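You operate a simulated robot arm through the tools that you are given. There is no shell and no other tool.

You run a simulated two-armed robot. Do the job below in one go: nothing can be reset, and whatever is moved stays where it is left.

TASK
Sort the loose bits into the divided tray, each in the bay of its colour.
Fine: teal perfume bottle, pink compact, gold roller; shut the compact first. Set down upright: teal perfume bottle, gold roller.
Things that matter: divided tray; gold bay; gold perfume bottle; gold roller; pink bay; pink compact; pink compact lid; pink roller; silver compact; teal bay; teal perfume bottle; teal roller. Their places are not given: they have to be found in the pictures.

The check looks at the end state, three seconds after you hand in, the way a careful person would. Anything else that was tipped, shoved, dropped, spilled or broken makes it a failure.

THE ROBOT
Two 6-joint arms with two-finger grippers on one trunk that stands fixed in place. Base frame: the origin is at the foot of the trunk, x ahead of it, y to its left, z up. Lengths are in mm, angles in rad, forces in N, time in s.
The left shoulder is at [30, 178, 913], the right one opposite. With the tool pointing down near the work surface each hand reaches from about 580 to 700 mm from the base axis, measured 20 degrees to its own side. Payload 2.54 kg a hand.
The TCP of each hand is the grasp point between the finger pads, 30 mm short of the fingertips. In the tool frame z runs along the fingers and y along their closing line. The gripper opens to 116 mm. The gripper's body begins 95 mm behind the TCP.
Orientation is that of the tool frame in the base frame, as a unit quaternion [x, y, z, w]. With the fingers straight down and closing along the base's y, the tool's x points along the base's -x, its y along +y and its z along -z.

THE INTERFACE
- The arms move only by the tool arm_command. It takes "left_targets", "right_targets" or both (then of equal length, played together; a hand with none holds still); each is a list of rows, each a list of 7 numbers: the turn, a rotation vector about the tool's x, y, z in rad, then the shift along the tool's x, y, z in m, then the closure, from 0 (fully open) to 1 (shut). In form: [[rx, ry, rz, tx, ty, tz, grip], ...]. A call has 1 to 20 rows; each row shifts and turns the commanded pose from where the row before left it, along the tool's axes as they then stand. Each row takes 0.2 s and may step no farther than 50 mm and 0.15 rad from the row before; otherwise, or with a gripper value out of range, the whole call is refused. A pose out of reach is approached as far as the arm can. The call stops where the force on the tool passes 70 N (or 10 N more than at its start, if that is more) or the arm is blocked; 0.2 s more then pass. The fingers move at their own pace (about 153 mm/s each) and stop on an object; they squeeze with about 28 N. The grip force told is the motor's: it shows also when the fingers shut on nothing. Time passes only in rows, and 0.2 s behind the last, so rows that do not move let the fingers close. The reply holds the time, the measured pose of the TCP, the force on the tool along the base axes, the opening and the grip force, in the units named above and with some noise, with the torque about the TCP (base axes, N m) and any sound that the robot's microphone picked up.
- Cameras (640 x 400 px; columns grow to the right, rows downward): "scene" is now at [42.6, 2.9, 1629.1]; the picture's right is [0.05, -1.00, 0.00], its down [-0.82, -0.04, -0.57] and it looks along [0.57, 0.03, -0.82] (base axes); focal length 326 px, centre (320, 200). "left" rides on the left gripper at [69, 15, -122] in its tool frame; the picture's right is [-0.22, 0.98, 0.00], its down [-0.83, -0.18, -0.53] and it looks along [-0.52, -0.11, 0.85] (tool axes); focal length 251 px, centre (320, 200). "right" rides on the right gripper at [69, -15, -122] in its tool frame; the picture's right is [0.22, 0.98, 0.00], its down [-0.83, 0.18, -0.53] and it looks along [-0.52, 0.12, 0.85] (tool axes); focal length 251 px, centre (320, 200).
- get_image(camera): a new picture of that camera. No time passes.
- raise_lower(by): slides the trunk up (or, below 0, down) by that many mm; the arms and the scene camera ride with it, the base frame stays. It gives what a move gives, with no picture.
- head_to(pan, tilt): turns the head with the scene camera to pan (to the left, within 2.496 rad either way) and tilt (down, from -0.506 to 1.204), counted from straight ahead of the robot. It gives what a move gives.
- probe_pixels(camera, pixels): for up to 12 pixels [column, row] of the newest picture of that camera ("zoom" is the newest enlarged one), the place [x, y, z] in the base frame of the surface seen there, good to about 3 mm. No time passes.
- close_up(camera, box): a new picture of the part [left, top, right, bottom] of that camera's present view, enlarged. No time passes.
- close_job(): hands the job in; it is judged then, once.

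Unless the task says otherwise, let go and move clear before handing in.

The tools are called after "Request:" as name(argument=value, ...) on one line, values as JSON. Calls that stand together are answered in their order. arm_command: Moves the arms, as the interface text tells. Its arguments: {"type":"object","properties":{"left_targets":{"type":"array","items":{"type":"array","items":{"type":"number"}}},"right_targets":{"type":"array","items":{"type":"array","items":{"type":"number"}}}},"required":[]} The other tools are called the same way: raise_lower (by) slides the trunk up or down; head_to (pan, tilt) turns the head that bears the scene camera; get_image (camera) takes a picture; probe_pixels (camera, pixels) gives the place of the surface under pixels of a picture; close_up (camera, box) takes an enlarged picture of a part of a camera's view; close_job () hands the job in.

At the start:

```text
time: 0.0
left_tcp_pos: [486.4, 341.6, 1002.3]
left_tool_rot: [-0.001, 1.0, 0.0, 0.0]
left_contact_force: [-0.2, 0.4, 0.1]
left_moment: [0.01, 0.0, -0.03]
left_gripper_width: 116.0
left_grasp_force: 0.1
right_tcp_pos: [524.5, -52.6, 1055.6]
right_tool_rot: [0.001, 1.0, 0.0, 0.0]
right_contact_force: [0.2, -0.2, -0.8]
right_moment: [-0.01, 0.03, -0.01]
right_gripper_width: 115.7
right_grasp_force: 0.2
trunk travel left (down, up): [-125.0, 415.0]
head pan, tilt: [0.054, 0.96]
```

scene: 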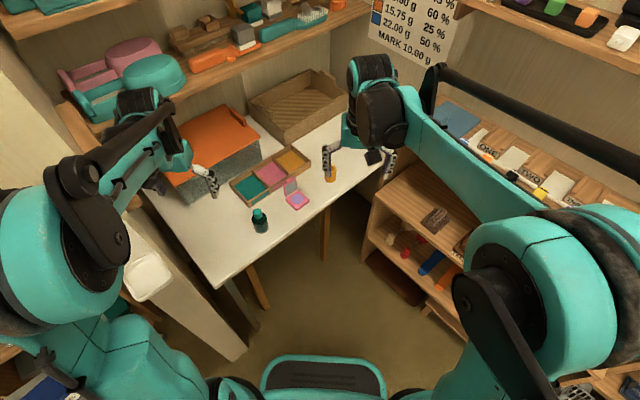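
right: 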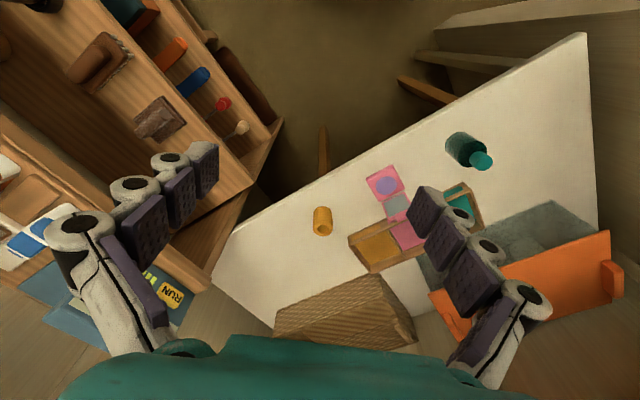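
left: 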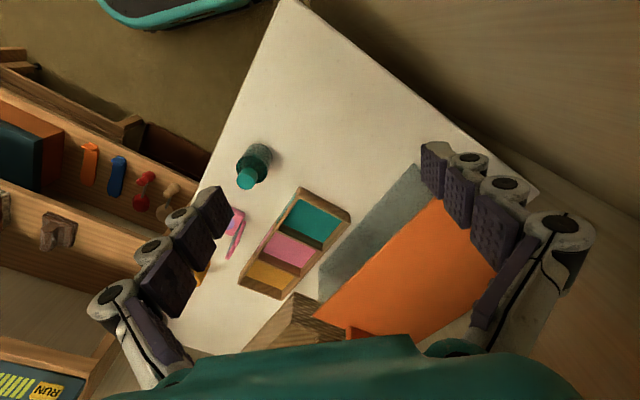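

The scene picture shows a tray near (270,175), a teal bottle near (260,220), an open pink compact near (296,196), and a gold roller near (330,172). I'll take enlarged views to locate everything.

Request:
close_up(camera="scene", box=[220, 130, 380, 230])

Request:
get_image(camera="left")

Request:
get_image(camera="right")

```text
4.00 times, centred on (300, 180) of scene
```

zoom: 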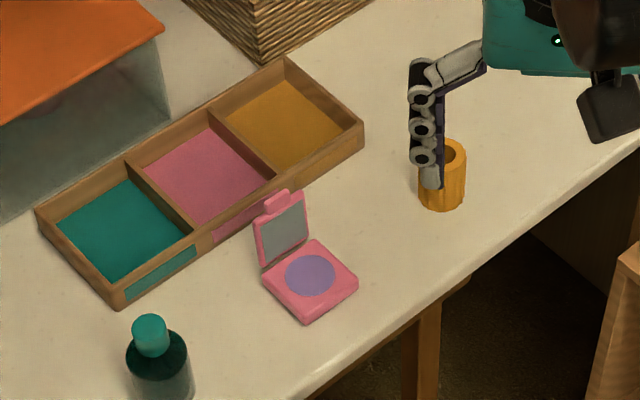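

```text
taken
```

left: 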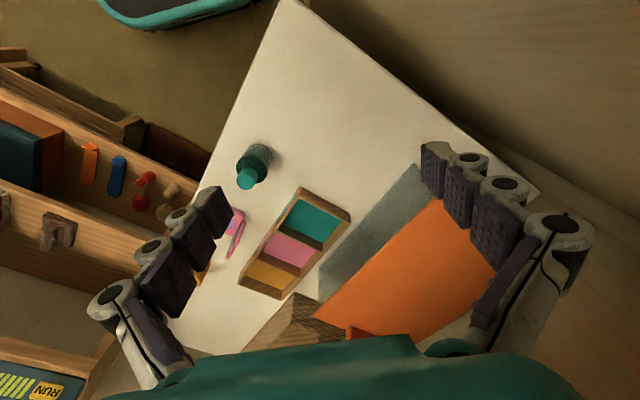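

```text
taken
```

right: 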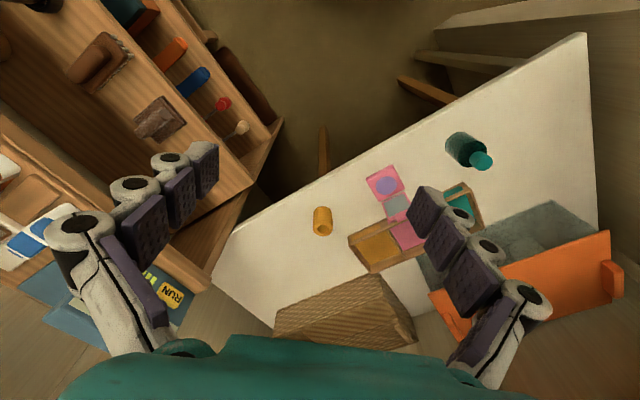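

The zoom shows the tray (teal, pink and gold bays), the open compact, the bottle and the gold roller. I'll probe key points on each.

Request:
probe_pixels(camera="zoom", pixels=[[36, 210], [116, 300], [364, 130], [284, 62], [120, 230], [205, 175], [285, 125], [135, 170], [277, 175], [205, 235], [240, 110], [320, 370]])

Request:
probe_pixels(camera="zoom", pixels=[[310, 275], [264, 285], [306, 320], [357, 283], [315, 243], [278, 200], [257, 225], [306, 205], [308, 238], [262, 268], [285, 235], [150, 330]])

Request:
probe_pixels(camera="zoom", pixels=[[150, 320], [160, 350], [160, 380], [130, 350], [187, 350], [455, 155], [442, 185], [440, 207], [462, 185], [420, 190], [453, 142], [464, 160]])

Request:
close_up(camera="scene", box=[40, 0, 360, 200])

Request:
close_up(camera="scene", box=[320, 0, 640, 200])

```text
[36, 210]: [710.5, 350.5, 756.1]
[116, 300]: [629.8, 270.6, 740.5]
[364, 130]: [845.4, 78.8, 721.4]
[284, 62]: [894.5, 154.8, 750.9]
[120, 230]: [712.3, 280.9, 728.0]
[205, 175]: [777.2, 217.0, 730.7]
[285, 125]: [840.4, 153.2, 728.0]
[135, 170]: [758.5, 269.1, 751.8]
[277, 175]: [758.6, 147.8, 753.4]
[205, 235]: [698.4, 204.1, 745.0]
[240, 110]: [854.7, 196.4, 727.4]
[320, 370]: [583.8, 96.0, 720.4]
```

```text
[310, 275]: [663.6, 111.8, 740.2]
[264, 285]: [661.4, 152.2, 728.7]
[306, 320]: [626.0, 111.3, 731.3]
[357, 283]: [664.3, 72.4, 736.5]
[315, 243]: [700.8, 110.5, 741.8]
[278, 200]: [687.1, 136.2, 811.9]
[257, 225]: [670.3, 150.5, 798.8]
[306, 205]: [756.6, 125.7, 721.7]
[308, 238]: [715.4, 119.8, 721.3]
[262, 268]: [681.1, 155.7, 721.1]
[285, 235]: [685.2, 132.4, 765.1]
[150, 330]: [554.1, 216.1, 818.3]
```

```text
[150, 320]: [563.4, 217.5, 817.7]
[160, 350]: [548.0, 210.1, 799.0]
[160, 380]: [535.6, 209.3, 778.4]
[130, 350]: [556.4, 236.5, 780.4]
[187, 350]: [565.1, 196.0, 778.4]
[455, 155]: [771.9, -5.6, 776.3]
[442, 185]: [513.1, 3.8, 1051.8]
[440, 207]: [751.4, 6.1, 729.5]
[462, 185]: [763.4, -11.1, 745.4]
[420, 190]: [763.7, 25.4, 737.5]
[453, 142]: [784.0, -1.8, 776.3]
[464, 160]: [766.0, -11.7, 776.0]
```

```text
2.00 times, centred on (200, 100) of scene
```

zoom: 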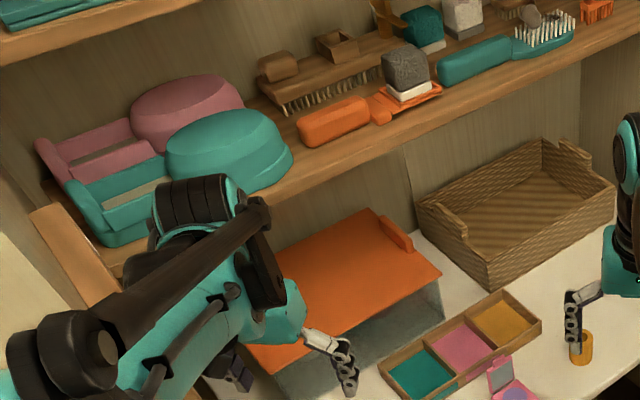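

```text
2.00 times, centred on (480, 100) of scene
```

zoom: 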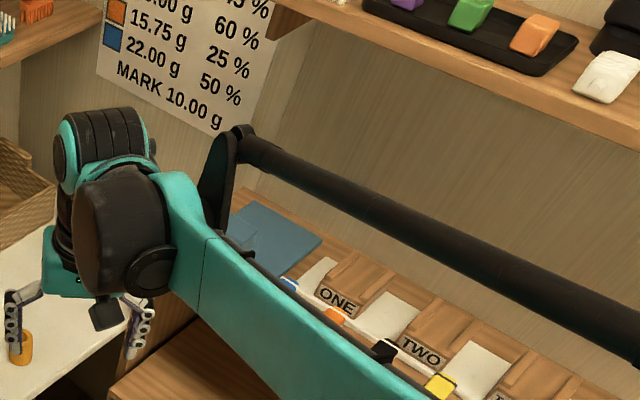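

The table stands at about z=721; the bottle is near (555,215), the compact near (663,112), the roller near (765,5). I still need to find the gold perfume bottle, pink roller, silver compact and teal roller, so I'll look around further.

Request:
close_up(camera="scene", box=[150, 100, 278, 180])

Request:
close_up(camera="left", box=[180, 120, 500, 320])

Request:
close_up(camera="right", box=[260, 100, 580, 300])

Request:
close_up(camera="scene", box=[360, 170, 520, 270])

Request:
close_up(camera="scene", box=[0, 200, 320, 400])

```text
5.00 times, centred on (214, 140) of scene
```

zoom: 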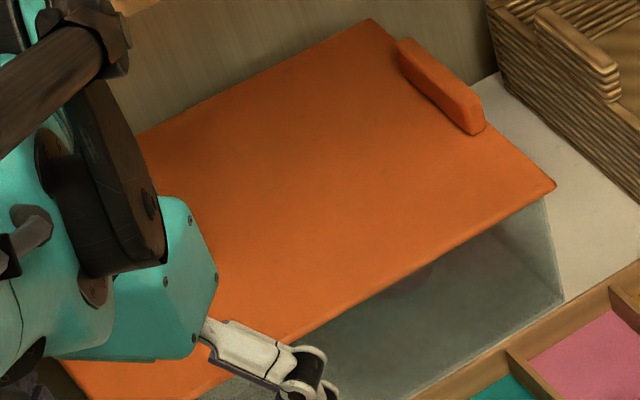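

```text
2.00 times, centred on (340, 220) of left
```

zoom: 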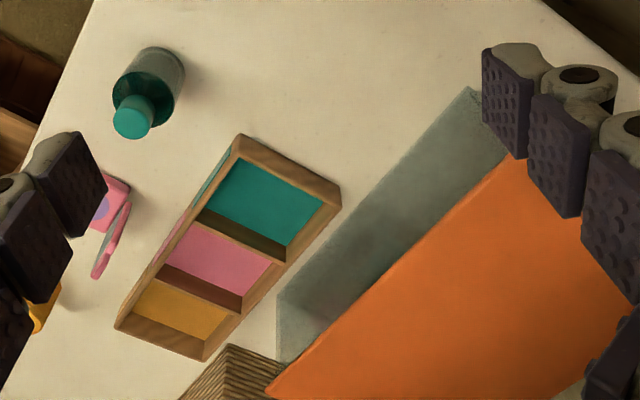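

```text
2.00 times, centred on (420, 200) of right
```

zoom: 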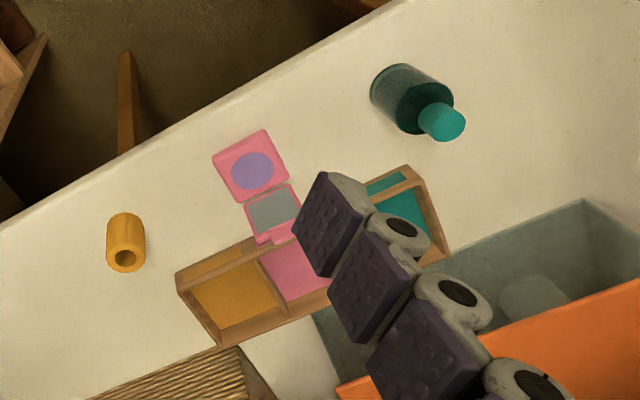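

```text
4.00 times, centred on (440, 220) of scene
```

zoom: 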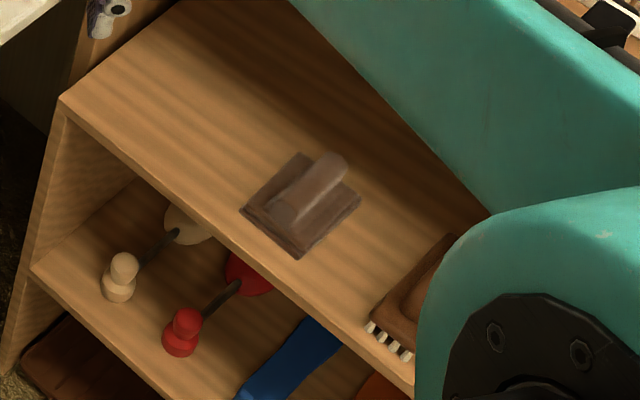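

```text
2.00 times, centred on (160, 300) of scene
```

zoom: 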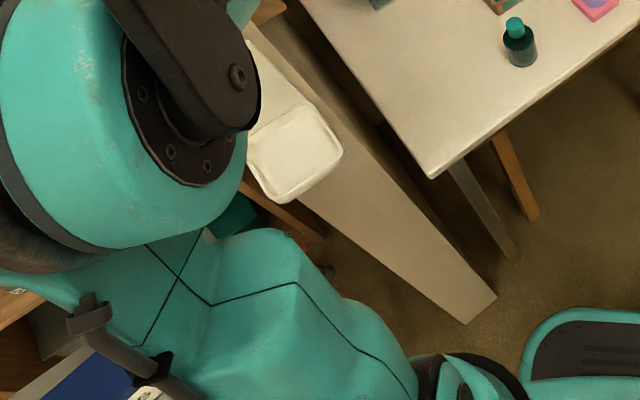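

The smoky box under the orange lid seems to hold other pieces (faint shape around (530,295) in the right zoom), so I'll leave that alone. I'll probe obstacles: the shelf edge, box lid and basket.

Request:
get_image(camera="scene")

Request:
probe_pixels(camera="scene", pixels=[[180, 95], [270, 45], [360, 8], [100, 130], [245, 108], [258, 135], [175, 188], [250, 100], [318, 72], [347, 93], [288, 142], [140, 185]])

Request:
close_up(camera="scene", box=[224, 140, 320, 200])

```text
taken
```

scene: 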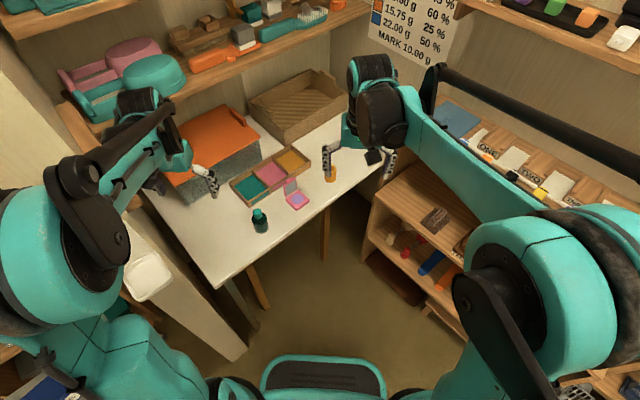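

```text
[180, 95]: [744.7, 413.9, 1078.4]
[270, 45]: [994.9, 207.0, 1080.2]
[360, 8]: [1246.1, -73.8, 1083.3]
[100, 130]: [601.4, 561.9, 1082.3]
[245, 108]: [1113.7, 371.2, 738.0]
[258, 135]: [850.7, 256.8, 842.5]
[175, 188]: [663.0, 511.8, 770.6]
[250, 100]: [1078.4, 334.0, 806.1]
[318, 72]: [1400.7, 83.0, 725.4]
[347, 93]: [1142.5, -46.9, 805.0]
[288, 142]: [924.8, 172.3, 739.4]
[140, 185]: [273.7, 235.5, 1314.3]
```

```text
6.67 times, centred on (272, 170) of scene
```

zoom: 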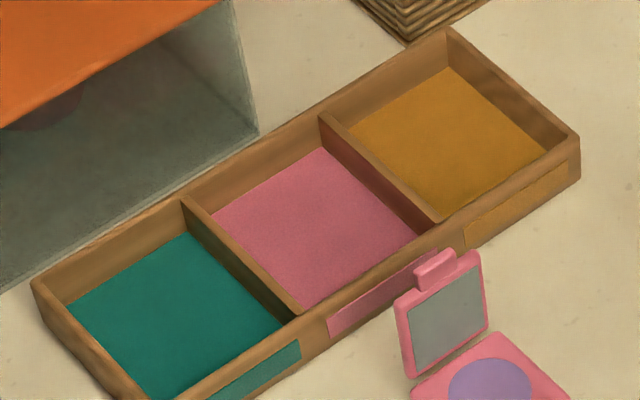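

I'll measure the tray bays precisely using the enlarged view (walls, dividers, floor corners).

Request:
probe_pixels(camera="zoom", pixels=[[33, 283], [447, 28], [578, 136], [68, 304], [190, 234], [282, 322], [170, 397], [214, 211], [322, 148], [416, 234], [312, 304], [352, 128]])

Request:
probe_pixels(camera="zoom", pixels=[[450, 68], [543, 150], [440, 216], [183, 200], [192, 208], [298, 312], [288, 320], [322, 118], [332, 120], [432, 222], [440, 222], [150, 397]])

Request:
probe_pixels(camera="zoom", pixels=[[130, 320], [175, 320], [260, 230], [315, 225], [370, 220], [445, 140], [320, 330], [470, 240], [575, 160], [230, 385], [240, 130], [0, 290]])

```text
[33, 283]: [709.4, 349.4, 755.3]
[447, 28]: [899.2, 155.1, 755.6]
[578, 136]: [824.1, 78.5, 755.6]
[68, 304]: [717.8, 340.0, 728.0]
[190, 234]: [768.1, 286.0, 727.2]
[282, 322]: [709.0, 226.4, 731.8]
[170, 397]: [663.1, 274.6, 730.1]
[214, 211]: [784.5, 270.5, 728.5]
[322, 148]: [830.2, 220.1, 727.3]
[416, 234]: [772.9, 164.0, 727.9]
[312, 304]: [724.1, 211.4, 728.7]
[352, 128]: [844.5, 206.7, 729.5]
```

```text
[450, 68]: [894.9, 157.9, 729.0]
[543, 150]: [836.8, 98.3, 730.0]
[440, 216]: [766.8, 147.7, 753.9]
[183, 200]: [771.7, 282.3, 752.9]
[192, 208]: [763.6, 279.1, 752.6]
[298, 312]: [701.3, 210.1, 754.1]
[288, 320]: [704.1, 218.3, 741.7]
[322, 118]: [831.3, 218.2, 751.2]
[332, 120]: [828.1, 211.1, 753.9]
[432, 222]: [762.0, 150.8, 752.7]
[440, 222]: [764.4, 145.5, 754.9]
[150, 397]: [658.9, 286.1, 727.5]
```

```text
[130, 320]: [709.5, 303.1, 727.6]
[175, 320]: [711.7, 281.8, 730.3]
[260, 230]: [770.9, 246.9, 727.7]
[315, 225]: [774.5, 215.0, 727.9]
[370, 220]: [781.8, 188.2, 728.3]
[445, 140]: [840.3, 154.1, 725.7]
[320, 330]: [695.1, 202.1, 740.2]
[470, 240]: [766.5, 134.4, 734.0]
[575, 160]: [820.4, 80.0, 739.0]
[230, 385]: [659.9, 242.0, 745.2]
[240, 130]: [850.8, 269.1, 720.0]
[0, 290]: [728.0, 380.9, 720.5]
```

The tray is about 271×105 mm, its long axis pointing along (0.70,-0.72), with bay centres at roughly teal (705,278), pink (767,214) and gold (829,151). I'll test how far the left hand actually reaches above the tray, staying high.

Request:
arm_command(left_targets=[[0, 0, 0, -0.0306, -0.0181, 0.0217, 0.4], [0, 0, 0, -0.0306, -0.0181, 0.0217, 0.4], [0, 0, 0, -0.0306, -0.0181, 0.0217, 0.4], [0, 0, 0, -0.0306, -0.0181, 0.0217, 0.4], [0, 0, 0, -0.0306, -0.0181, 0.0217, 0.4], [0, 0, 0, -0.0306, -0.0181, 0.0217, 0.4], [0, 0, 0, -0.0306, -0.0181, 0.0217, 0.4], [0, 0, 0, 0, 0, 0, 0.4]])

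```text
time: 1.8
left_tcp_pos: [698.7, 213.2, 850.9]
left_tool_rot: [-0.001, 1.0, 0.0, -0.001]
left_contact_force: [0.3, 0.8, -0.9]
left_moment: [0.0, 0.0, 0.01]
left_gripper_width: 69.4
left_grasp_force: 0.1
right_tcp_pos: [523.2, -53.4, 1056.0]
right_tool_rot: [0.0, 1.0, -0.001, 0.0]
right_contact_force: [-1.0, 0.3, -0.4]
right_moment: [0.01, 0.0, 0.0]
right_gripper_width: 116.0
right_grasp_force: 0.1
trunk travel left (down, up): [-125.0, 415.0]
head pan, tilt: [0.054, 0.96]
```

The left hand is at (699,213,851) with no trouble. I'll extend forward in small steps to find the limit.

Request:
arm_command(left_targets=[[0, 0, 0, -0.02, 0, 0, 0.4], [0, 0, 0, -0.02, 0, 0, 0.4], [0, 0, 0, -0.02, 0, 0, 0.4], [0, 0, 0, 0, 0, 0, 0.4]])

Request:
get_image(camera="left")

Request:
get_image(camera="scene")

```text
time: 2.8
left_tcp_pos: [760.6, 215.4, 851.1]
left_tool_rot: [0.0, 1.0, 0.0, 0.0]
left_contact_force: [0.5, -0.4, 0.4]
left_moment: [-0.01, 0.0, -0.03]
left_gripper_width: 69.6
left_grasp_force: 0.0
right_tcp_pos: [523.6, -53.6, 1056.9]
right_tool_rot: [0.0, 1.0, -0.001, 0.0]
right_contact_force: [1.1, -0.3, 0.4]
right_moment: [-0.01, -0.01, 0.0]
right_gripper_width: 116.2
right_grasp_force: 0.0
trunk travel left (down, up): [-125.0, 415.0]
head pan, tilt: [0.054, 0.96]
```

```text
taken
```

left: 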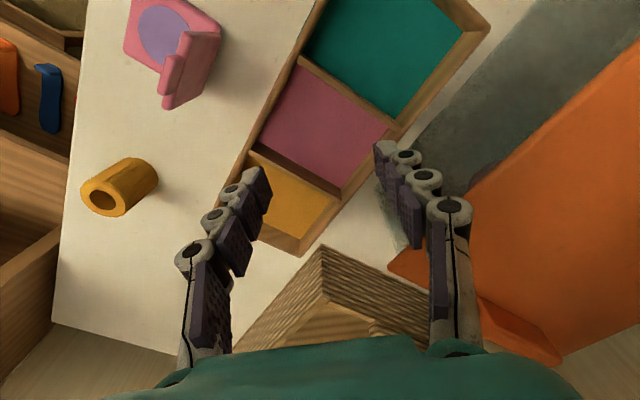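

```text
taken
```

scene: 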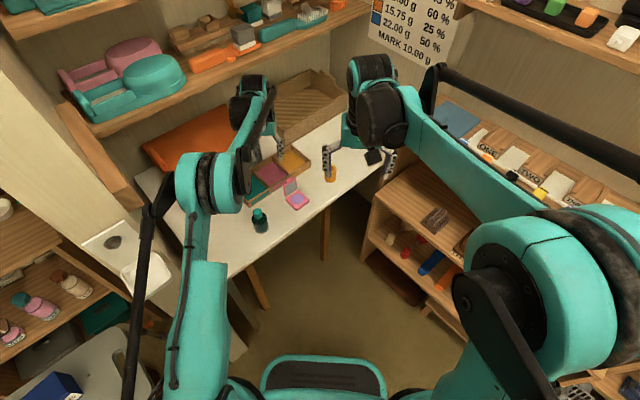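

The left hand reaches (760,215) easily. The scene picture now reveals small items on a shelf at the left (40,305), (70,285), (10,330); I'll zoom in on those.

Request:
close_up(camera="scene", box=[0, 180, 160, 380])

Request:
close_up(camera="left", box=[380, 100, 640, 340])

Request:
arm_command(left_targets=[[0, 0, 0, -0.02, -0.01, 0, 0.4], [0, 0, 0, -0.02, -0.01, 0, 0.4], [0, 0, 0, -0.02, -0.02, 0, 0.4], [0, 0, 0, -0.01, -0.02, 0, 0.4], [0, 0, 0, 0, 0, 0, 0.4]])

```text
2.00 times, centred on (80, 280) of scene
```

zoom: 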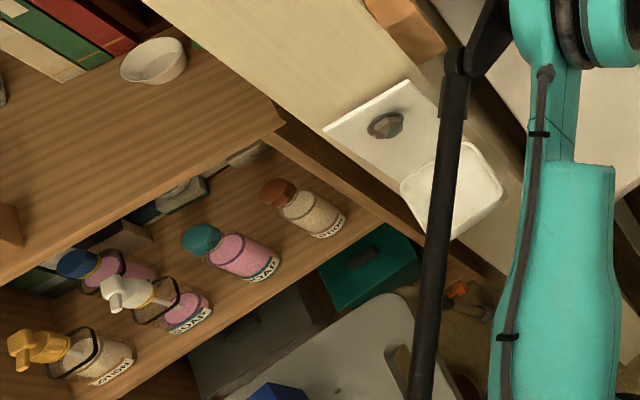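

```text
1.67 times, centred on (510, 220) of left
```

zoom: 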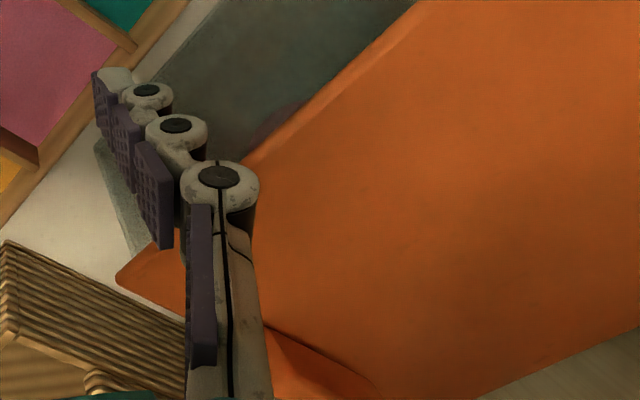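

```text
time: 4.0
left_tcp_pos: [807.7, 156.0, 852.9]
left_tool_rot: [-0.001, 1.0, 0.0, 0.001]
left_contact_force: [0.1, -0.3, 0.7]
left_moment: [-0.01, 0.01, -0.01]
left_gripper_width: 69.7
left_grasp_force: 0.1
left hand out of reach, approached as far as the arm can: row 3, 4
right_tcp_pos: [523.1, -52.3, 1056.8]
right_tool_rot: [0.0, 1.0, 0.0, 0.0]
right_contact_force: [-0.2, 0.8, -0.4]
right_moment: [-0.04, 0.01, 0.01]
right_gripper_width: 115.9
right_grasp_force: 0.1
trunk travel left (down, up): [-125.0, 415.0]
head pan, tilt: [0.054, 0.96]
```

Those left-shelf items are soap bottles, not ours, and the left hand reaches about (808,156) tool-down, so the bays are feasible. Before using the left hand near the roller, I'll check surroundings of the right hand so I can park it away.

Request:
get_image(camera="right")

Request:
probe_pixels(camera="right", pixels=[[60, 130], [230, 150], [150, 60], [270, 130], [20, 170], [120, 310], [200, 280], [30, 20], [330, 225], [323, 210]])

Request:
probe_pixels(camera="scene", pixels=[[380, 190], [440, 240], [400, 165], [600, 160], [560, 210], [470, 180], [500, 130], [450, 110], [460, 75], [560, 120], [440, 70], [620, 140]])

```text
taken
```

right: 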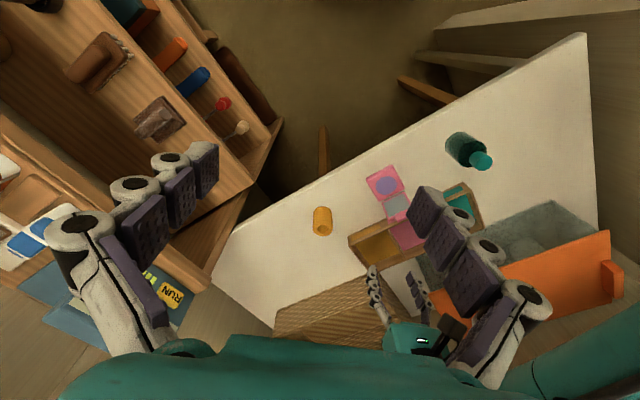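

```text
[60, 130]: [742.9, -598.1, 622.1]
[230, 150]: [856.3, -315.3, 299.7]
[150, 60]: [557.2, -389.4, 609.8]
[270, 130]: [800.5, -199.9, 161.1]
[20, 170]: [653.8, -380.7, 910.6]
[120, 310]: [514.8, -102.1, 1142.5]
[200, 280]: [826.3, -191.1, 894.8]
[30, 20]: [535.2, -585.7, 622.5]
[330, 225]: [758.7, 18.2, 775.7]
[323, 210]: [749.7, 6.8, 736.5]
```

```text
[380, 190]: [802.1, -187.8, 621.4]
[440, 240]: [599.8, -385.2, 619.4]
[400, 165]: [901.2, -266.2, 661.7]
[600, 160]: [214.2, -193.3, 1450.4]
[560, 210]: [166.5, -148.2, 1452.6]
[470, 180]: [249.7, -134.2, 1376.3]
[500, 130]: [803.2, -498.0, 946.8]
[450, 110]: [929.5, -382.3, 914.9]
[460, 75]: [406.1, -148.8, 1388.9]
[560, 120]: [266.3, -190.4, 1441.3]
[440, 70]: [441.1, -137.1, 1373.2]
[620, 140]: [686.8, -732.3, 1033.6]
```

The right hand hovers at (524,-53,1056), close to where the left forearm must pass; its surroundings (shelf at z≈910 beyond x≈650) leave room to slide it right. I'll park it at y≈-260.

Request:
arm_command(right_targets=[[0, 0, 0, 0.006, -0.035, 0, 0], [0, 0, 0, 0.006, -0.035, 0, 0], [0, 0, 0, 0.006, -0.035, 0, 0], [0, 0, 0, 0.006, -0.035, 0, 0], [0, 0, 0, 0.006, -0.035, 0, 0], [0, 0, 0, 0.006, -0.035, 0, 0], [0, 0, 0, 0, 0, 0, 0]])

Request:
get_image(camera="left")

Request:
get_image(camera="scene")

```text
time: 5.6
left_tcp_pos: [808.1, 156.3, 852.4]
left_tool_rot: [-0.001, 1.0, 0.0, 0.002]
left_contact_force: [0.5, 0.6, -0.3]
left_moment: [0.01, 0.0, 0.0]
left_gripper_width: 69.6
left_grasp_force: 0.0
right_tcp_pos: [487.9, -261.8, 1056.3]
right_tool_rot: [-0.001, 1.0, 0.0, 0.001]
right_contact_force: [-1.1, -0.2, 0.4]
right_moment: [0.01, 0.03, 0.03]
right_gripper_width: 116.1
right_grasp_force: 0.0
trunk travel left (down, up): [-125.0, 415.0]
head pan, tilt: [0.054, 0.96]
```

```text
taken
```

left: 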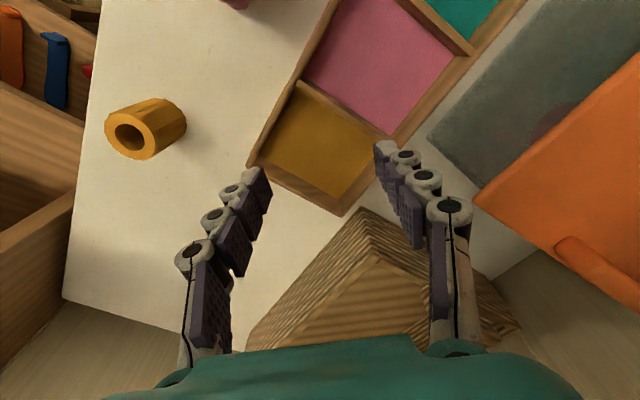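

```text
taken
```

scene: 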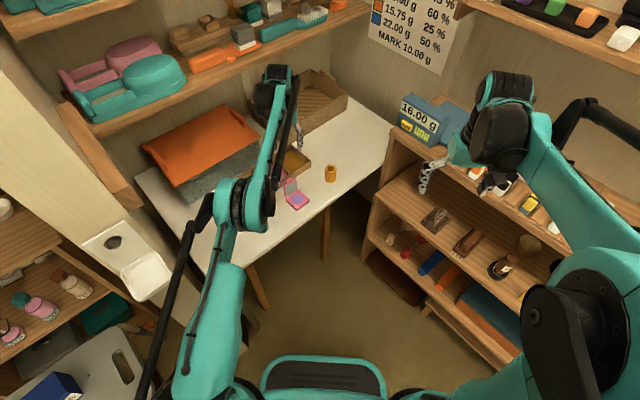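

The right hand is parked. The roller shows clearly at (145,128) in the left view; I'll zoom and probe its rim from both views.

Request:
close_up(camera="left", box=[80, 80, 240, 180])

Request:
probe_pixels(camera="zoom", pixels=[[110, 205], [265, 235], [200, 135], [165, 310], [230, 150], [150, 150], [240, 290], [120, 270], [400, 150], [330, 90], [430, 170], [260, 260]])

Request:
close_up(camera="scene", box=[298, 150, 362, 190])

Request:
probe_pixels(camera="zoom", pixels=[[330, 130], [325, 250], [325, 300], [272, 150], [390, 150], [330, 180], [330, 105], [270, 280], [390, 280], [330, 320]])

```text
4.00 times, centred on (160, 130) of left
```

zoom: 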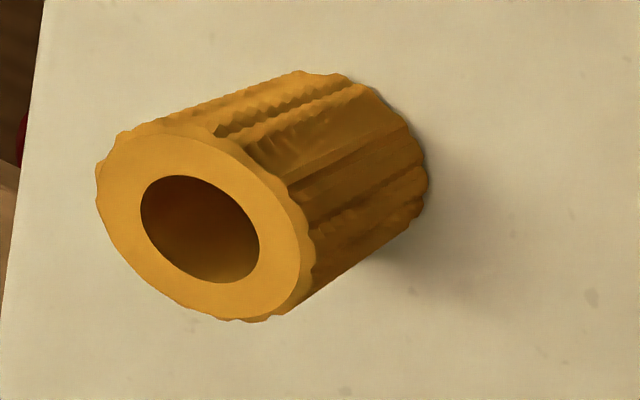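

```text
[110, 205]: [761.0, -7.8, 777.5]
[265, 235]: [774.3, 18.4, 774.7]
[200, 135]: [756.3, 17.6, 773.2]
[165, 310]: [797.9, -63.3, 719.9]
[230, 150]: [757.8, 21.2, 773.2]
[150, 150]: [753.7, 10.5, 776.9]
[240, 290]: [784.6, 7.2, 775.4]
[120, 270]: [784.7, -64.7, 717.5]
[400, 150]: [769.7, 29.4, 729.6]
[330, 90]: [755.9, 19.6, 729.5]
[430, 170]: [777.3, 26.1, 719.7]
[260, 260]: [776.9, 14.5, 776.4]
```

```text
10.00 times, centred on (330, 170) of scene
```

zoom: 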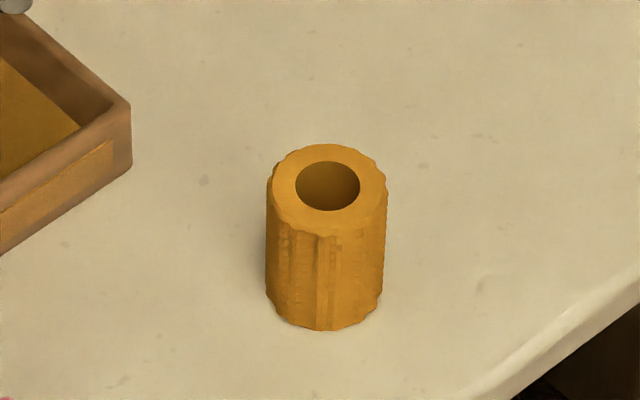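

```text
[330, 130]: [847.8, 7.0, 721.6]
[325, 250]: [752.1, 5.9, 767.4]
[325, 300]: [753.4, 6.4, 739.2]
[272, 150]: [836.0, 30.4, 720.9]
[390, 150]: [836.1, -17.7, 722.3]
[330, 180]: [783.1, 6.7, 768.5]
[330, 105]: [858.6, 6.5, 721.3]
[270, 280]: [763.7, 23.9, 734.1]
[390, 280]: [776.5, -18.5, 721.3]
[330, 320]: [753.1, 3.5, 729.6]
```

The roller stands at about (768,5), about 41 mm in diameter, top at z≈776. I'll bring the left hand back and across to above the roller, opening wide and tilting the fingers slightly outward (0.2 rad) so that the gold bay will be within reach with the same tilt.

Request:
arm_command(left_targets=[[0, 0, 0, 0.03, -0.03, -0.01, 0.4], [0, 0, 0, 0.03, -0.03, -0.01, 0.3], [0, 0, 0, 0, -0.03, -0.005, 0.3], [0, 0, 0, 0, -0.03, 0, 0.3], [0, 0, 0, 0, -0.03, 0, 0.3], [0, 0, 0, 0, 0, 0, 0.3]])

```text
time: 7.0
left_tcp_pos: [746.7, 8.5, 877.6]
left_tool_rot: [-0.001, 1.0, 0.0, 0.0]
left_contact_force: [-0.9, -0.2, -0.1]
left_moment: [0.01, -0.01, 0.03]
left_gripper_width: 81.6
left_grasp_force: 0.1
right_tcp_pos: [489.3, -262.2, 1056.4]
right_tool_rot: [0.0, 1.0, -0.001, -0.001]
right_contact_force: [0.0, 0.4, 0.0]
right_moment: [-0.03, -0.02, 0.01]
right_gripper_width: 115.9
right_grasp_force: 0.0
trunk travel left (down, up): [-125.0, 415.0]
head pan, tilt: [0.054, 0.96]
```

The hand is at (747,8,878), tool down. I'll tilt outward 0.2 rad and check with pictures.

Request:
arm_command(left_targets=[[0, -0.1, 0, 0, 0, 0, 0.3], [0, -0.1, 0, 0, 0, 0, 0.3], [0, 0, 0, 0, 0, 0, 0.3]])

Request:
get_image(camera="left")

Request:
get_image(camera="scene")

```text
time: 7.8
left_tcp_pos: [747.7, 7.1, 877.7]
left_tool_rot: [-0.001, 0.995, 0.0, 0.1]
left_contact_force: [-0.4, 0.1, -0.7]
left_moment: [-0.01, 0.01, -0.02]
left_gripper_width: 80.9
left_grasp_force: 0.1
right_tcp_pos: [488.9, -261.1, 1055.8]
right_tool_rot: [0.0, 1.0, -0.001, 0.0]
right_contact_force: [-0.4, 0.1, -0.4]
right_moment: [0.02, -0.01, 0.04]
right_gripper_width: 116.1
right_grasp_force: 0.1
trunk travel left (down, up): [-125.0, 415.0]
head pan, tilt: [0.054, 0.96]
```

```text
taken
```

left: 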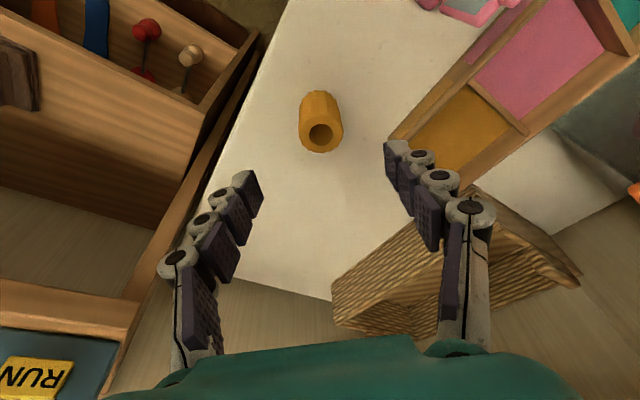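

```text
taken
```

scene: 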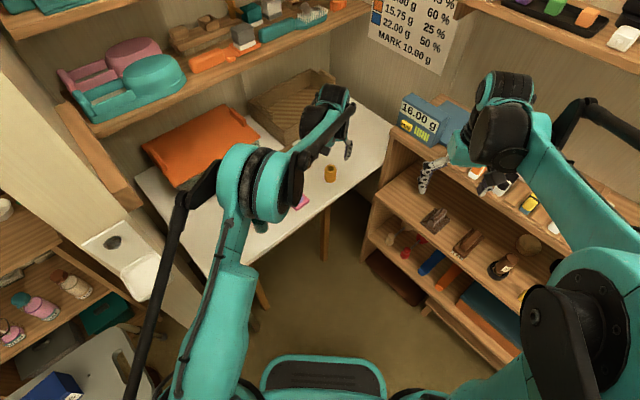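

The roller appears at (320,125), matching my estimate (768,5) within 2 mm, centred between the open fingers. I'll move over it and descend to TCP z≈760, stopping a bit above first.

Request:
arm_command(left_targets=[[0, 0, 0, -0.0191, -0.001, 0.0039, 0.3], [0, 0, 0, 0.0058, 0, 0.0289, 0.3], [0, 0, 0, 0.0058, 0, 0.0289, 0.3], [0, 0, 0, 0, 0, 0, 0.3]])

Request:
get_image(camera="left")

Request:
close_up(camera="scene", box=[270, 130, 398, 210])

```text
time: 8.8
left_tcp_pos: [767.4, 3.3, 817.9]
left_tool_rot: [0.0, 0.995, 0.0, 0.101]
left_contact_force: [0.0, 0.3, -0.1]
left_moment: [0.01, -0.01, 0.01]
left_gripper_width: 81.4
left_grasp_force: 0.1
right_tcp_pos: [489.2, -262.2, 1055.2]
right_tool_rot: [0.0, 1.0, 0.0, 0.0]
right_contact_force: [0.3, 0.2, -0.3]
right_moment: [0.02, 0.01, -0.02]
right_gripper_width: 115.7
right_grasp_force: 0.1
trunk travel left (down, up): [-125.0, 415.0]
head pan, tilt: [0.054, 0.96]
```

```text
taken
```

left: 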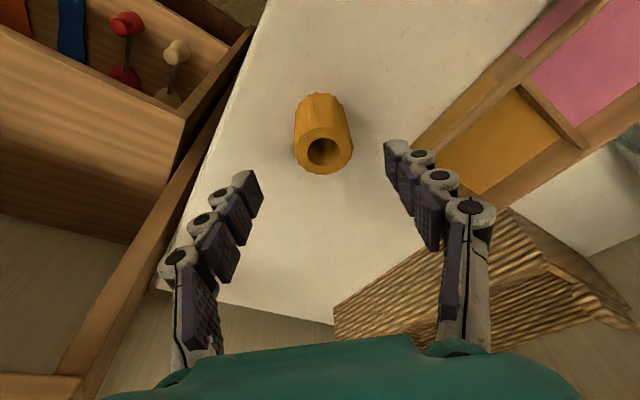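

```text
5.00 times, centred on (334, 170) of scene
```

zoom: 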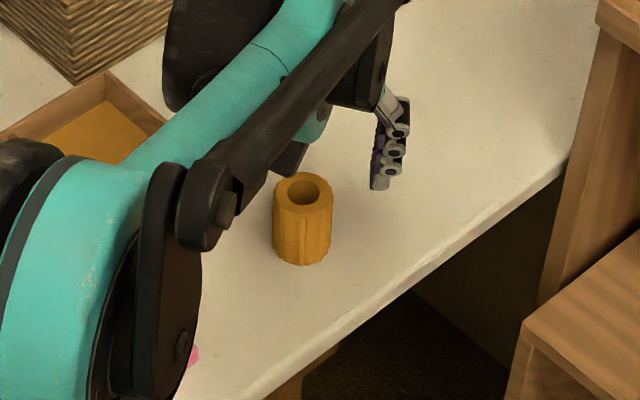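

The rim at (322,152) is within 2–3 mm of the finger centreline. I'll descend to z≈760 and close.

Request:
arm_command(left_targets=[[0, 0, 0, 0.0057, 0.002, 0.0284, 0.3], [0, 0, 0, 0.0057, 0, 0.0284, 0.3], [0, 0, 0, 0, 0, 0, 0.5], [0, 0, 0, 0, 0, 0, 1.0], [0, 0, 0, 0, 0, 0, 1.0]])

Request:
get_image(camera="left")

```text
time: 10.0
left_tcp_pos: [769.2, 7.4, 760.3]
left_tool_rot: [-0.002, 0.995, 0.001, 0.1]
left_contact_force: [0.2, 0.7, 1.2]
left_moment: [0.03, 0.04, 0.02]
left_gripper_width: 40.8
left_grasp_force: 28.0
right_tcp_pos: [489.3, -262.1, 1056.5]
right_tool_rot: [0.0, 1.0, 0.0, 0.0]
right_contact_force: [0.4, 0.4, 0.3]
right_moment: [0.03, 0.02, 0.01]
right_gripper_width: 115.9
right_grasp_force: 0.1
trunk travel left (down, up): [-125.0, 415.0]
head pan, tilt: [0.054, 0.96]
```

```text
taken
```

left: 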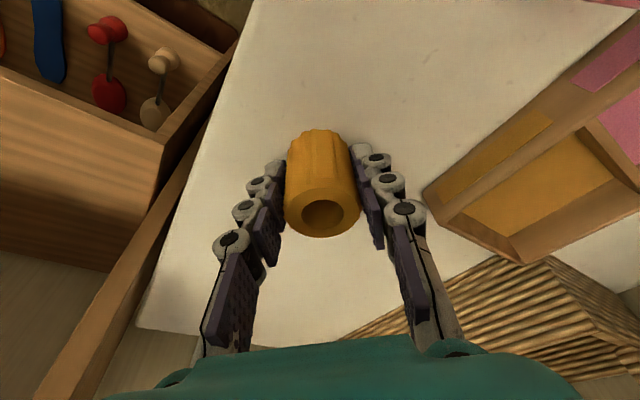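

The roller is gripped (40.8 mm, 28 N). I'll lift 65 mm and carry it over the gold bay.

Request:
arm_command(left_targets=[[0, 0, 0, -0.0065, 0, -0.0319, 1.0], [0, 0, 0, -0.0065, 0, -0.0319, 1.0], [0, 0, 0, -0.0142, 0.0362, 0.0029, 1.0], [0, 0, 0, -0.0142, 0.0362, 0.0029, 1.0], [0, 0, 0, -0.0142, 0.0362, 0.0029, 1.0], [0, 0, 0, -0.0142, 0.0362, 0.0029, 1.0], [0, 0, 0, 0, 0, 0, 1.0]])

Request:
get_image(camera="left")

Request:
get_image(camera="scene")

```text
time: 11.6
left_tcp_pos: [826.7, 152.9, 826.5]
left_tool_rot: [0.001, 0.995, 0.0, 0.1]
left_contact_force: [0.2, 0.1, -0.2]
left_moment: [-0.01, 0.03, -0.01]
left_gripper_width: 40.4
left_grasp_force: 28.1
right_tcp_pos: [487.6, -261.8, 1054.8]
right_tool_rot: [0.0, 1.0, -0.001, 0.0]
right_contact_force: [0.7, 0.3, -0.4]
right_moment: [-0.02, -0.02, 0.0]
right_gripper_width: 116.0
right_grasp_force: 0.0
trunk travel left (down, up): [-125.0, 415.0]
head pan, tilt: [0.054, 0.96]
```

```text
taken
```

left: 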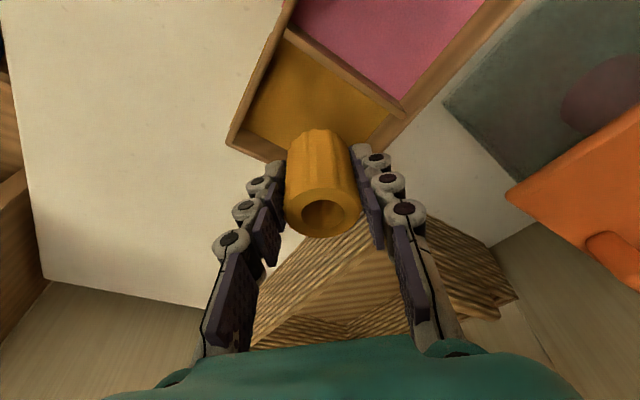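

```text
taken
```

scene: 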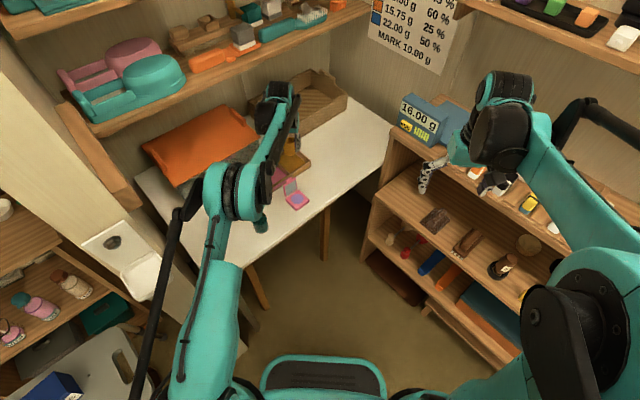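

The roller is held over the gold bay at (827,153). I'll cross-check the bay's walls from this close view before lowering.

Request:
probe_pixels(camera="left", pixels=[[230, 142], [290, 32], [405, 112], [260, 115], [300, 75], [370, 120], [283, 50], [390, 120], [240, 140]])

Request:
close_up(camera="scene", box=[250, 130, 346, 190])

```text
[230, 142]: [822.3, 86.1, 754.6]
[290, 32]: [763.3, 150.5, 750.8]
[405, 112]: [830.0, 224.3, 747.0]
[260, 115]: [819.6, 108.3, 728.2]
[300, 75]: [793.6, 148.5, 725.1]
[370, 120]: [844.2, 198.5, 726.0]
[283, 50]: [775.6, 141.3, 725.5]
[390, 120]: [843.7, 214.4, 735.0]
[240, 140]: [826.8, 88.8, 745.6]
```

```text
6.67 times, centred on (298, 160) of scene
```

zoom: 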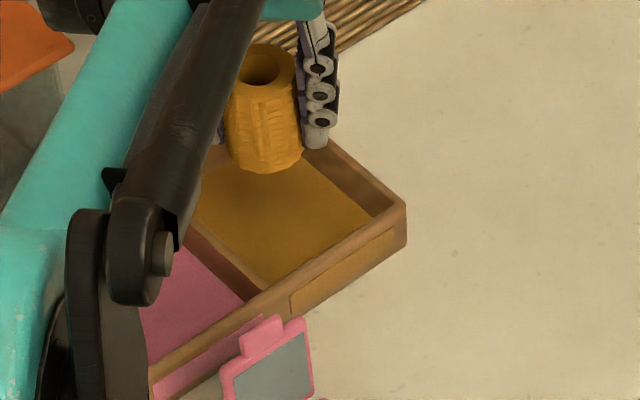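

The bay's corners agree with my estimate (centre about (829,151), floor z≈727). I'll lower the roller by 57 mm, then creep until contact.

Request:
arm_command(left_targets=[[0, 0, 0, 0.0057, -0.001, 0.0279, 1.0], [0, 0, 0, 0.0053, 0, 0.026, 1.0], [0, 0, 0, 0, 0, 0, 1.0]])

Request:
get_image(camera="left")

```text
time: 12.4
left_tcp_pos: [825.0, 151.5, 771.0]
left_tool_rot: [0.0, 0.995, -0.001, 0.1]
left_contact_force: [0.6, 0.2, -0.1]
left_moment: [0.01, -0.01, 0.0]
left_gripper_width: 40.4
left_grasp_force: 28.3
right_tcp_pos: [487.8, -261.3, 1056.6]
right_tool_rot: [-0.001, 1.0, 0.0, 0.0]
right_contact_force: [0.1, -0.5, -0.1]
right_moment: [0.0, 0.01, 0.02]
right_gripper_width: 116.0
right_grasp_force: 0.0
trunk travel left (down, up): [-125.0, 415.0]
head pan, tilt: [0.054, 0.96]
```

```text
taken
```

left: 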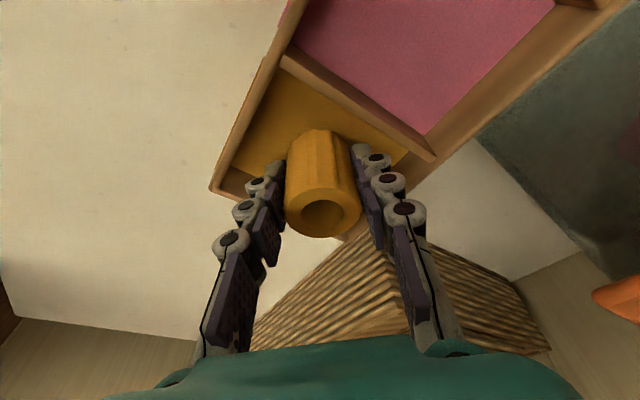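

Still free at z=771 (roller's bottom about 4 mm above the floor). I'll creep down 1 mm per row.

Request:
arm_command(left_targets=[[0, 0, 0, 0.0002, 0, 0.001, 1.0], [0, 0, 0, 0.0002, 0, 0.001, 1.0], [0, 0, 0, 0.0002, 0, 0.001, 1.0], [0, 0, 0, 0, 0, 0, 1.0]])

```text
time: 13.4
left_tcp_pos: [826.1, 150.9, 767.8]
left_tool_rot: [-0.001, 0.995, 0.0, 0.1]
left_contact_force: [-0.2, -0.8, -0.6]
left_moment: [0.01, 0.02, -0.02]
left_gripper_width: 40.5
left_grasp_force: 27.8
right_tcp_pos: [488.8, -262.2, 1054.7]
right_tool_rot: [0.0, 1.0, -0.001, 0.0]
right_contact_force: [0.7, -0.7, 0.6]
right_moment: [0.03, 0.03, -0.04]
right_gripper_width: 116.1
right_grasp_force: 0.1
trunk travel left (down, up): [-125.0, 415.0]
head pan, tilt: [0.054, 0.96]
```

Request:
arm_command(left_targets=[[0, 0, 0, 0.0002, 0, 0.001, 1.0], [0, 0, 0, 0.0001, 0, 0.0005, 1.0], [0, 0, 0, 0, 0, 0, 1.0]])

```text
time: 14.2
left_tcp_pos: [825.7, 150.6, 766.7]
left_tool_rot: [-0.001, 0.995, 0.0, 0.1]
left_contact_force: [-0.3, -0.3, -1.1]
left_moment: [0.02, 0.01, 0.0]
left_gripper_width: 40.3
left_grasp_force: 28.1
right_tcp_pos: [488.5, -260.8, 1054.8]
right_tool_rot: [0.0, 1.0, 0.0, -0.001]
right_contact_force: [0.4, 0.0, 0.5]
right_moment: [0.02, 0.01, -0.04]
right_gripper_width: 116.1
right_grasp_force: 0.0
trunk travel left (down, up): [-125.0, 415.0]
head pan, tilt: [0.054, 0.96]
```

No contact yet at z=766.7 (force within noise). I'll creep on by another 2 mm.

Request:
arm_command(left_targets=[[0, 0, 0, 0.0002, 0, 0.001, 1.0], [0, 0, 0, 0.0002, 0, 0.001, 1.0], [0, 0, 0, 0, 0, 0, 1.0]])

```text
time: 15.0
left_tcp_pos: [825.6, 151.2, 765.0]
left_tool_rot: [-0.001, 0.995, 0.0, 0.101]
left_contact_force: [8.2, 1.6, 17.5]
left_moment: [0.02, -0.22, -0.01]
left_gripper_width: 40.7
left_grasp_force: 28.3
right_tcp_pos: [487.7, -261.9, 1056.0]
right_tool_rot: [0.0, 1.0, 0.0, 0.001]
right_contact_force: [0.0, 0.1, -0.5]
right_moment: [0.04, 0.0, 0.01]
right_gripper_width: 116.2
right_grasp_force: 0.0
trunk travel left (down, up): [-125.0, 415.0]
head pan, tilt: [0.054, 0.96]
```

The roller touched the floor (17.5 N up). I'll back off half a millimetre, then open gently to 60 mm and look.

Request:
arm_command(left_targets=[[0, 0, 0, -0.0002, 0, -0.0007, 1.0], [0, 0, 0, 0, 0, 0, 0.62], [0, 0, 0, 0, 0, 0, 0.55], [0, 0, 0, 0, 0, 0, 0.48], [0, 0, 0, 0, 0, 0, 0.48]])

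Request:
get_image(camera="left")

Request:
close_up(camera="scene", box=[250, 130, 346, 190])

```text
time: 16.2
left_tcp_pos: [825.7, 150.4, 764.7]
left_tool_rot: [-0.001, 0.995, 0.0, 0.099]
left_contact_force: [0.3, 0.0, -0.7]
left_moment: [0.0, 0.01, -0.03]
left_gripper_width: 60.3
left_grasp_force: 0.1
right_tcp_pos: [487.1, -261.4, 1055.8]
right_tool_rot: [0.0, 1.0, 0.0, 0.001]
right_contact_force: [0.6, 0.2, 0.8]
right_moment: [0.0, 0.0, -0.01]
right_gripper_width: 116.1
right_grasp_force: 0.1
trunk travel left (down, up): [-125.0, 415.0]
head pan, tilt: [0.054, 0.96]
```

```text
taken
```

left: 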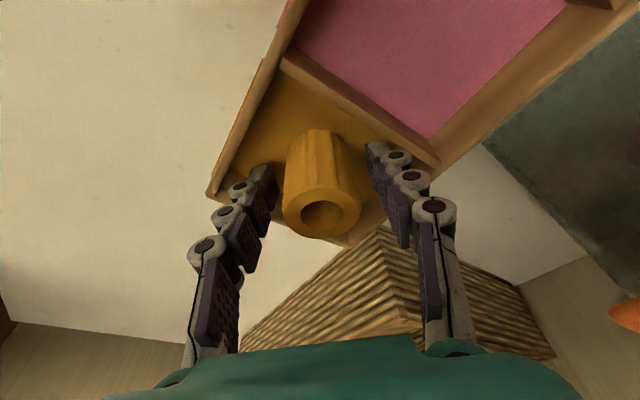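

```text
6.67 times, centred on (298, 160) of scene
```

zoom: 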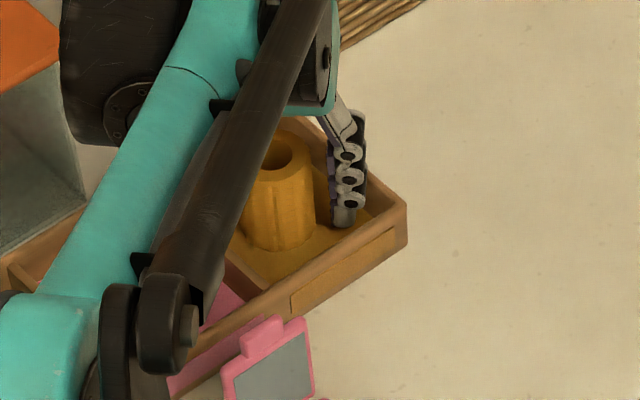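

The roller stands upright in the gold bay. I'll lift the open hand straight up clear of it and level the tool.

Request:
arm_command(left_targets=[[0, 0, 0, -0.006, 0, -0.0294, 0.48], [0, 0, 0, -0.006, 0, -0.0294, 0.48], [0, 0, 0, -0.006, 0, -0.0294, 0.48], [0, 0, 0, -0.006, 0, -0.0294, 0.48], [0, 0.1, 0, 0.02, 0, -0.01, 0.48], [0, 0.1, 0, 0.02, 0, -0.01, 0.48], [0, 0, 0, 0.03, 0, 0, 0.7], [0, 0, 0, 0.03, 0, 0, 1.0], [0, 0, 0, 0.03, 0, 0, 1.0], [0, 0, 0, 0, 0, 0, 1.0]])

Request:
get_image(camera="left")

Request:
get_image(camera="scene")

```text
time: 18.4
left_tcp_pos: [693.3, 150.1, 898.4]
left_tool_rot: [-0.001, 1.0, 0.001, 0.0]
left_contact_force: [0.1, -0.3, -0.5]
left_moment: [-0.01, -0.01, 0.0]
left_gripper_width: 0.2
left_grasp_force: 28.1
right_tcp_pos: [487.9, -261.7, 1055.1]
right_tool_rot: [0.0, 1.0, 0.0, 0.0]
right_contact_force: [0.5, 0.2, 0.2]
right_moment: [-0.01, 0.02, -0.03]
right_gripper_width: 116.0
right_grasp_force: 0.1
trunk travel left (down, up): [-125.0, 415.0]
head pan, tilt: [0.054, 0.96]
```

```text
taken
```

left: 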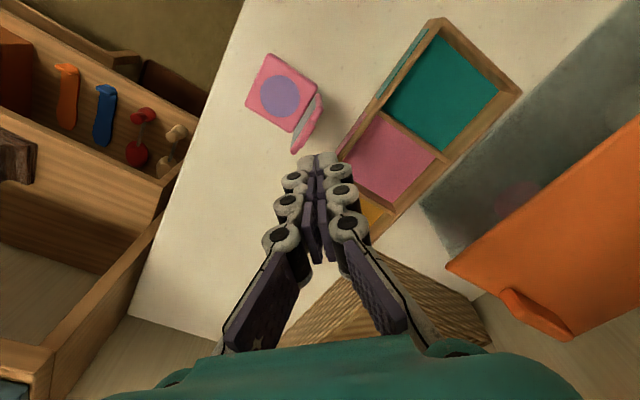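

```text
taken
```

scene: 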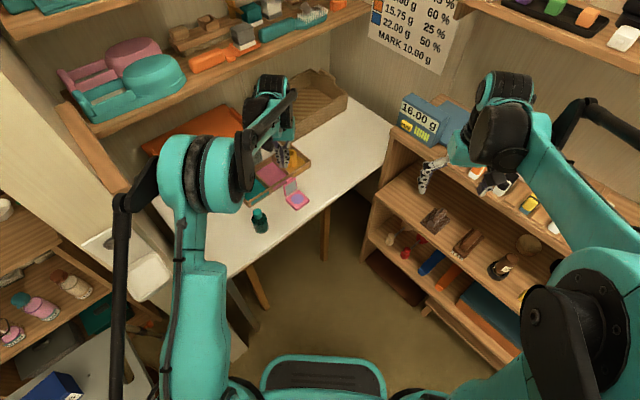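

The hand is clear and the compact is visible at (285,100) in the left view and (296,193) in the scene. I'll zoom and probe it precisely.

Request:
close_up(camera="left", box=[224, 30, 352, 160])

Request:
close_up(camera="scene", box=[272, 165, 328, 215])

```text
3.08 times, centred on (288, 95) of left
```

zoom: 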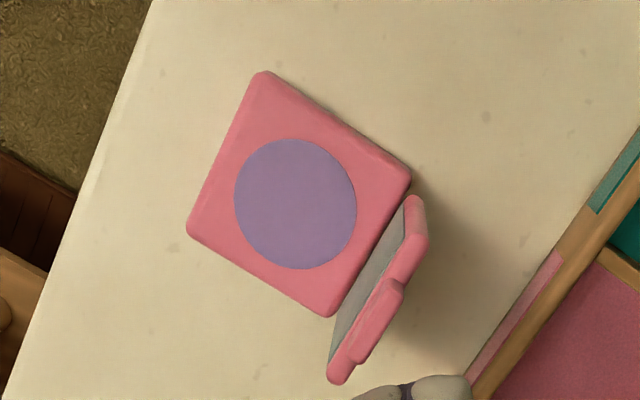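

```text
8.00 times, centred on (300, 190) of scene
```

zoom: 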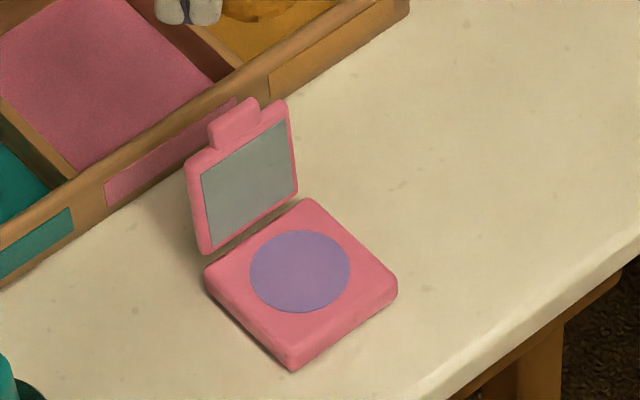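

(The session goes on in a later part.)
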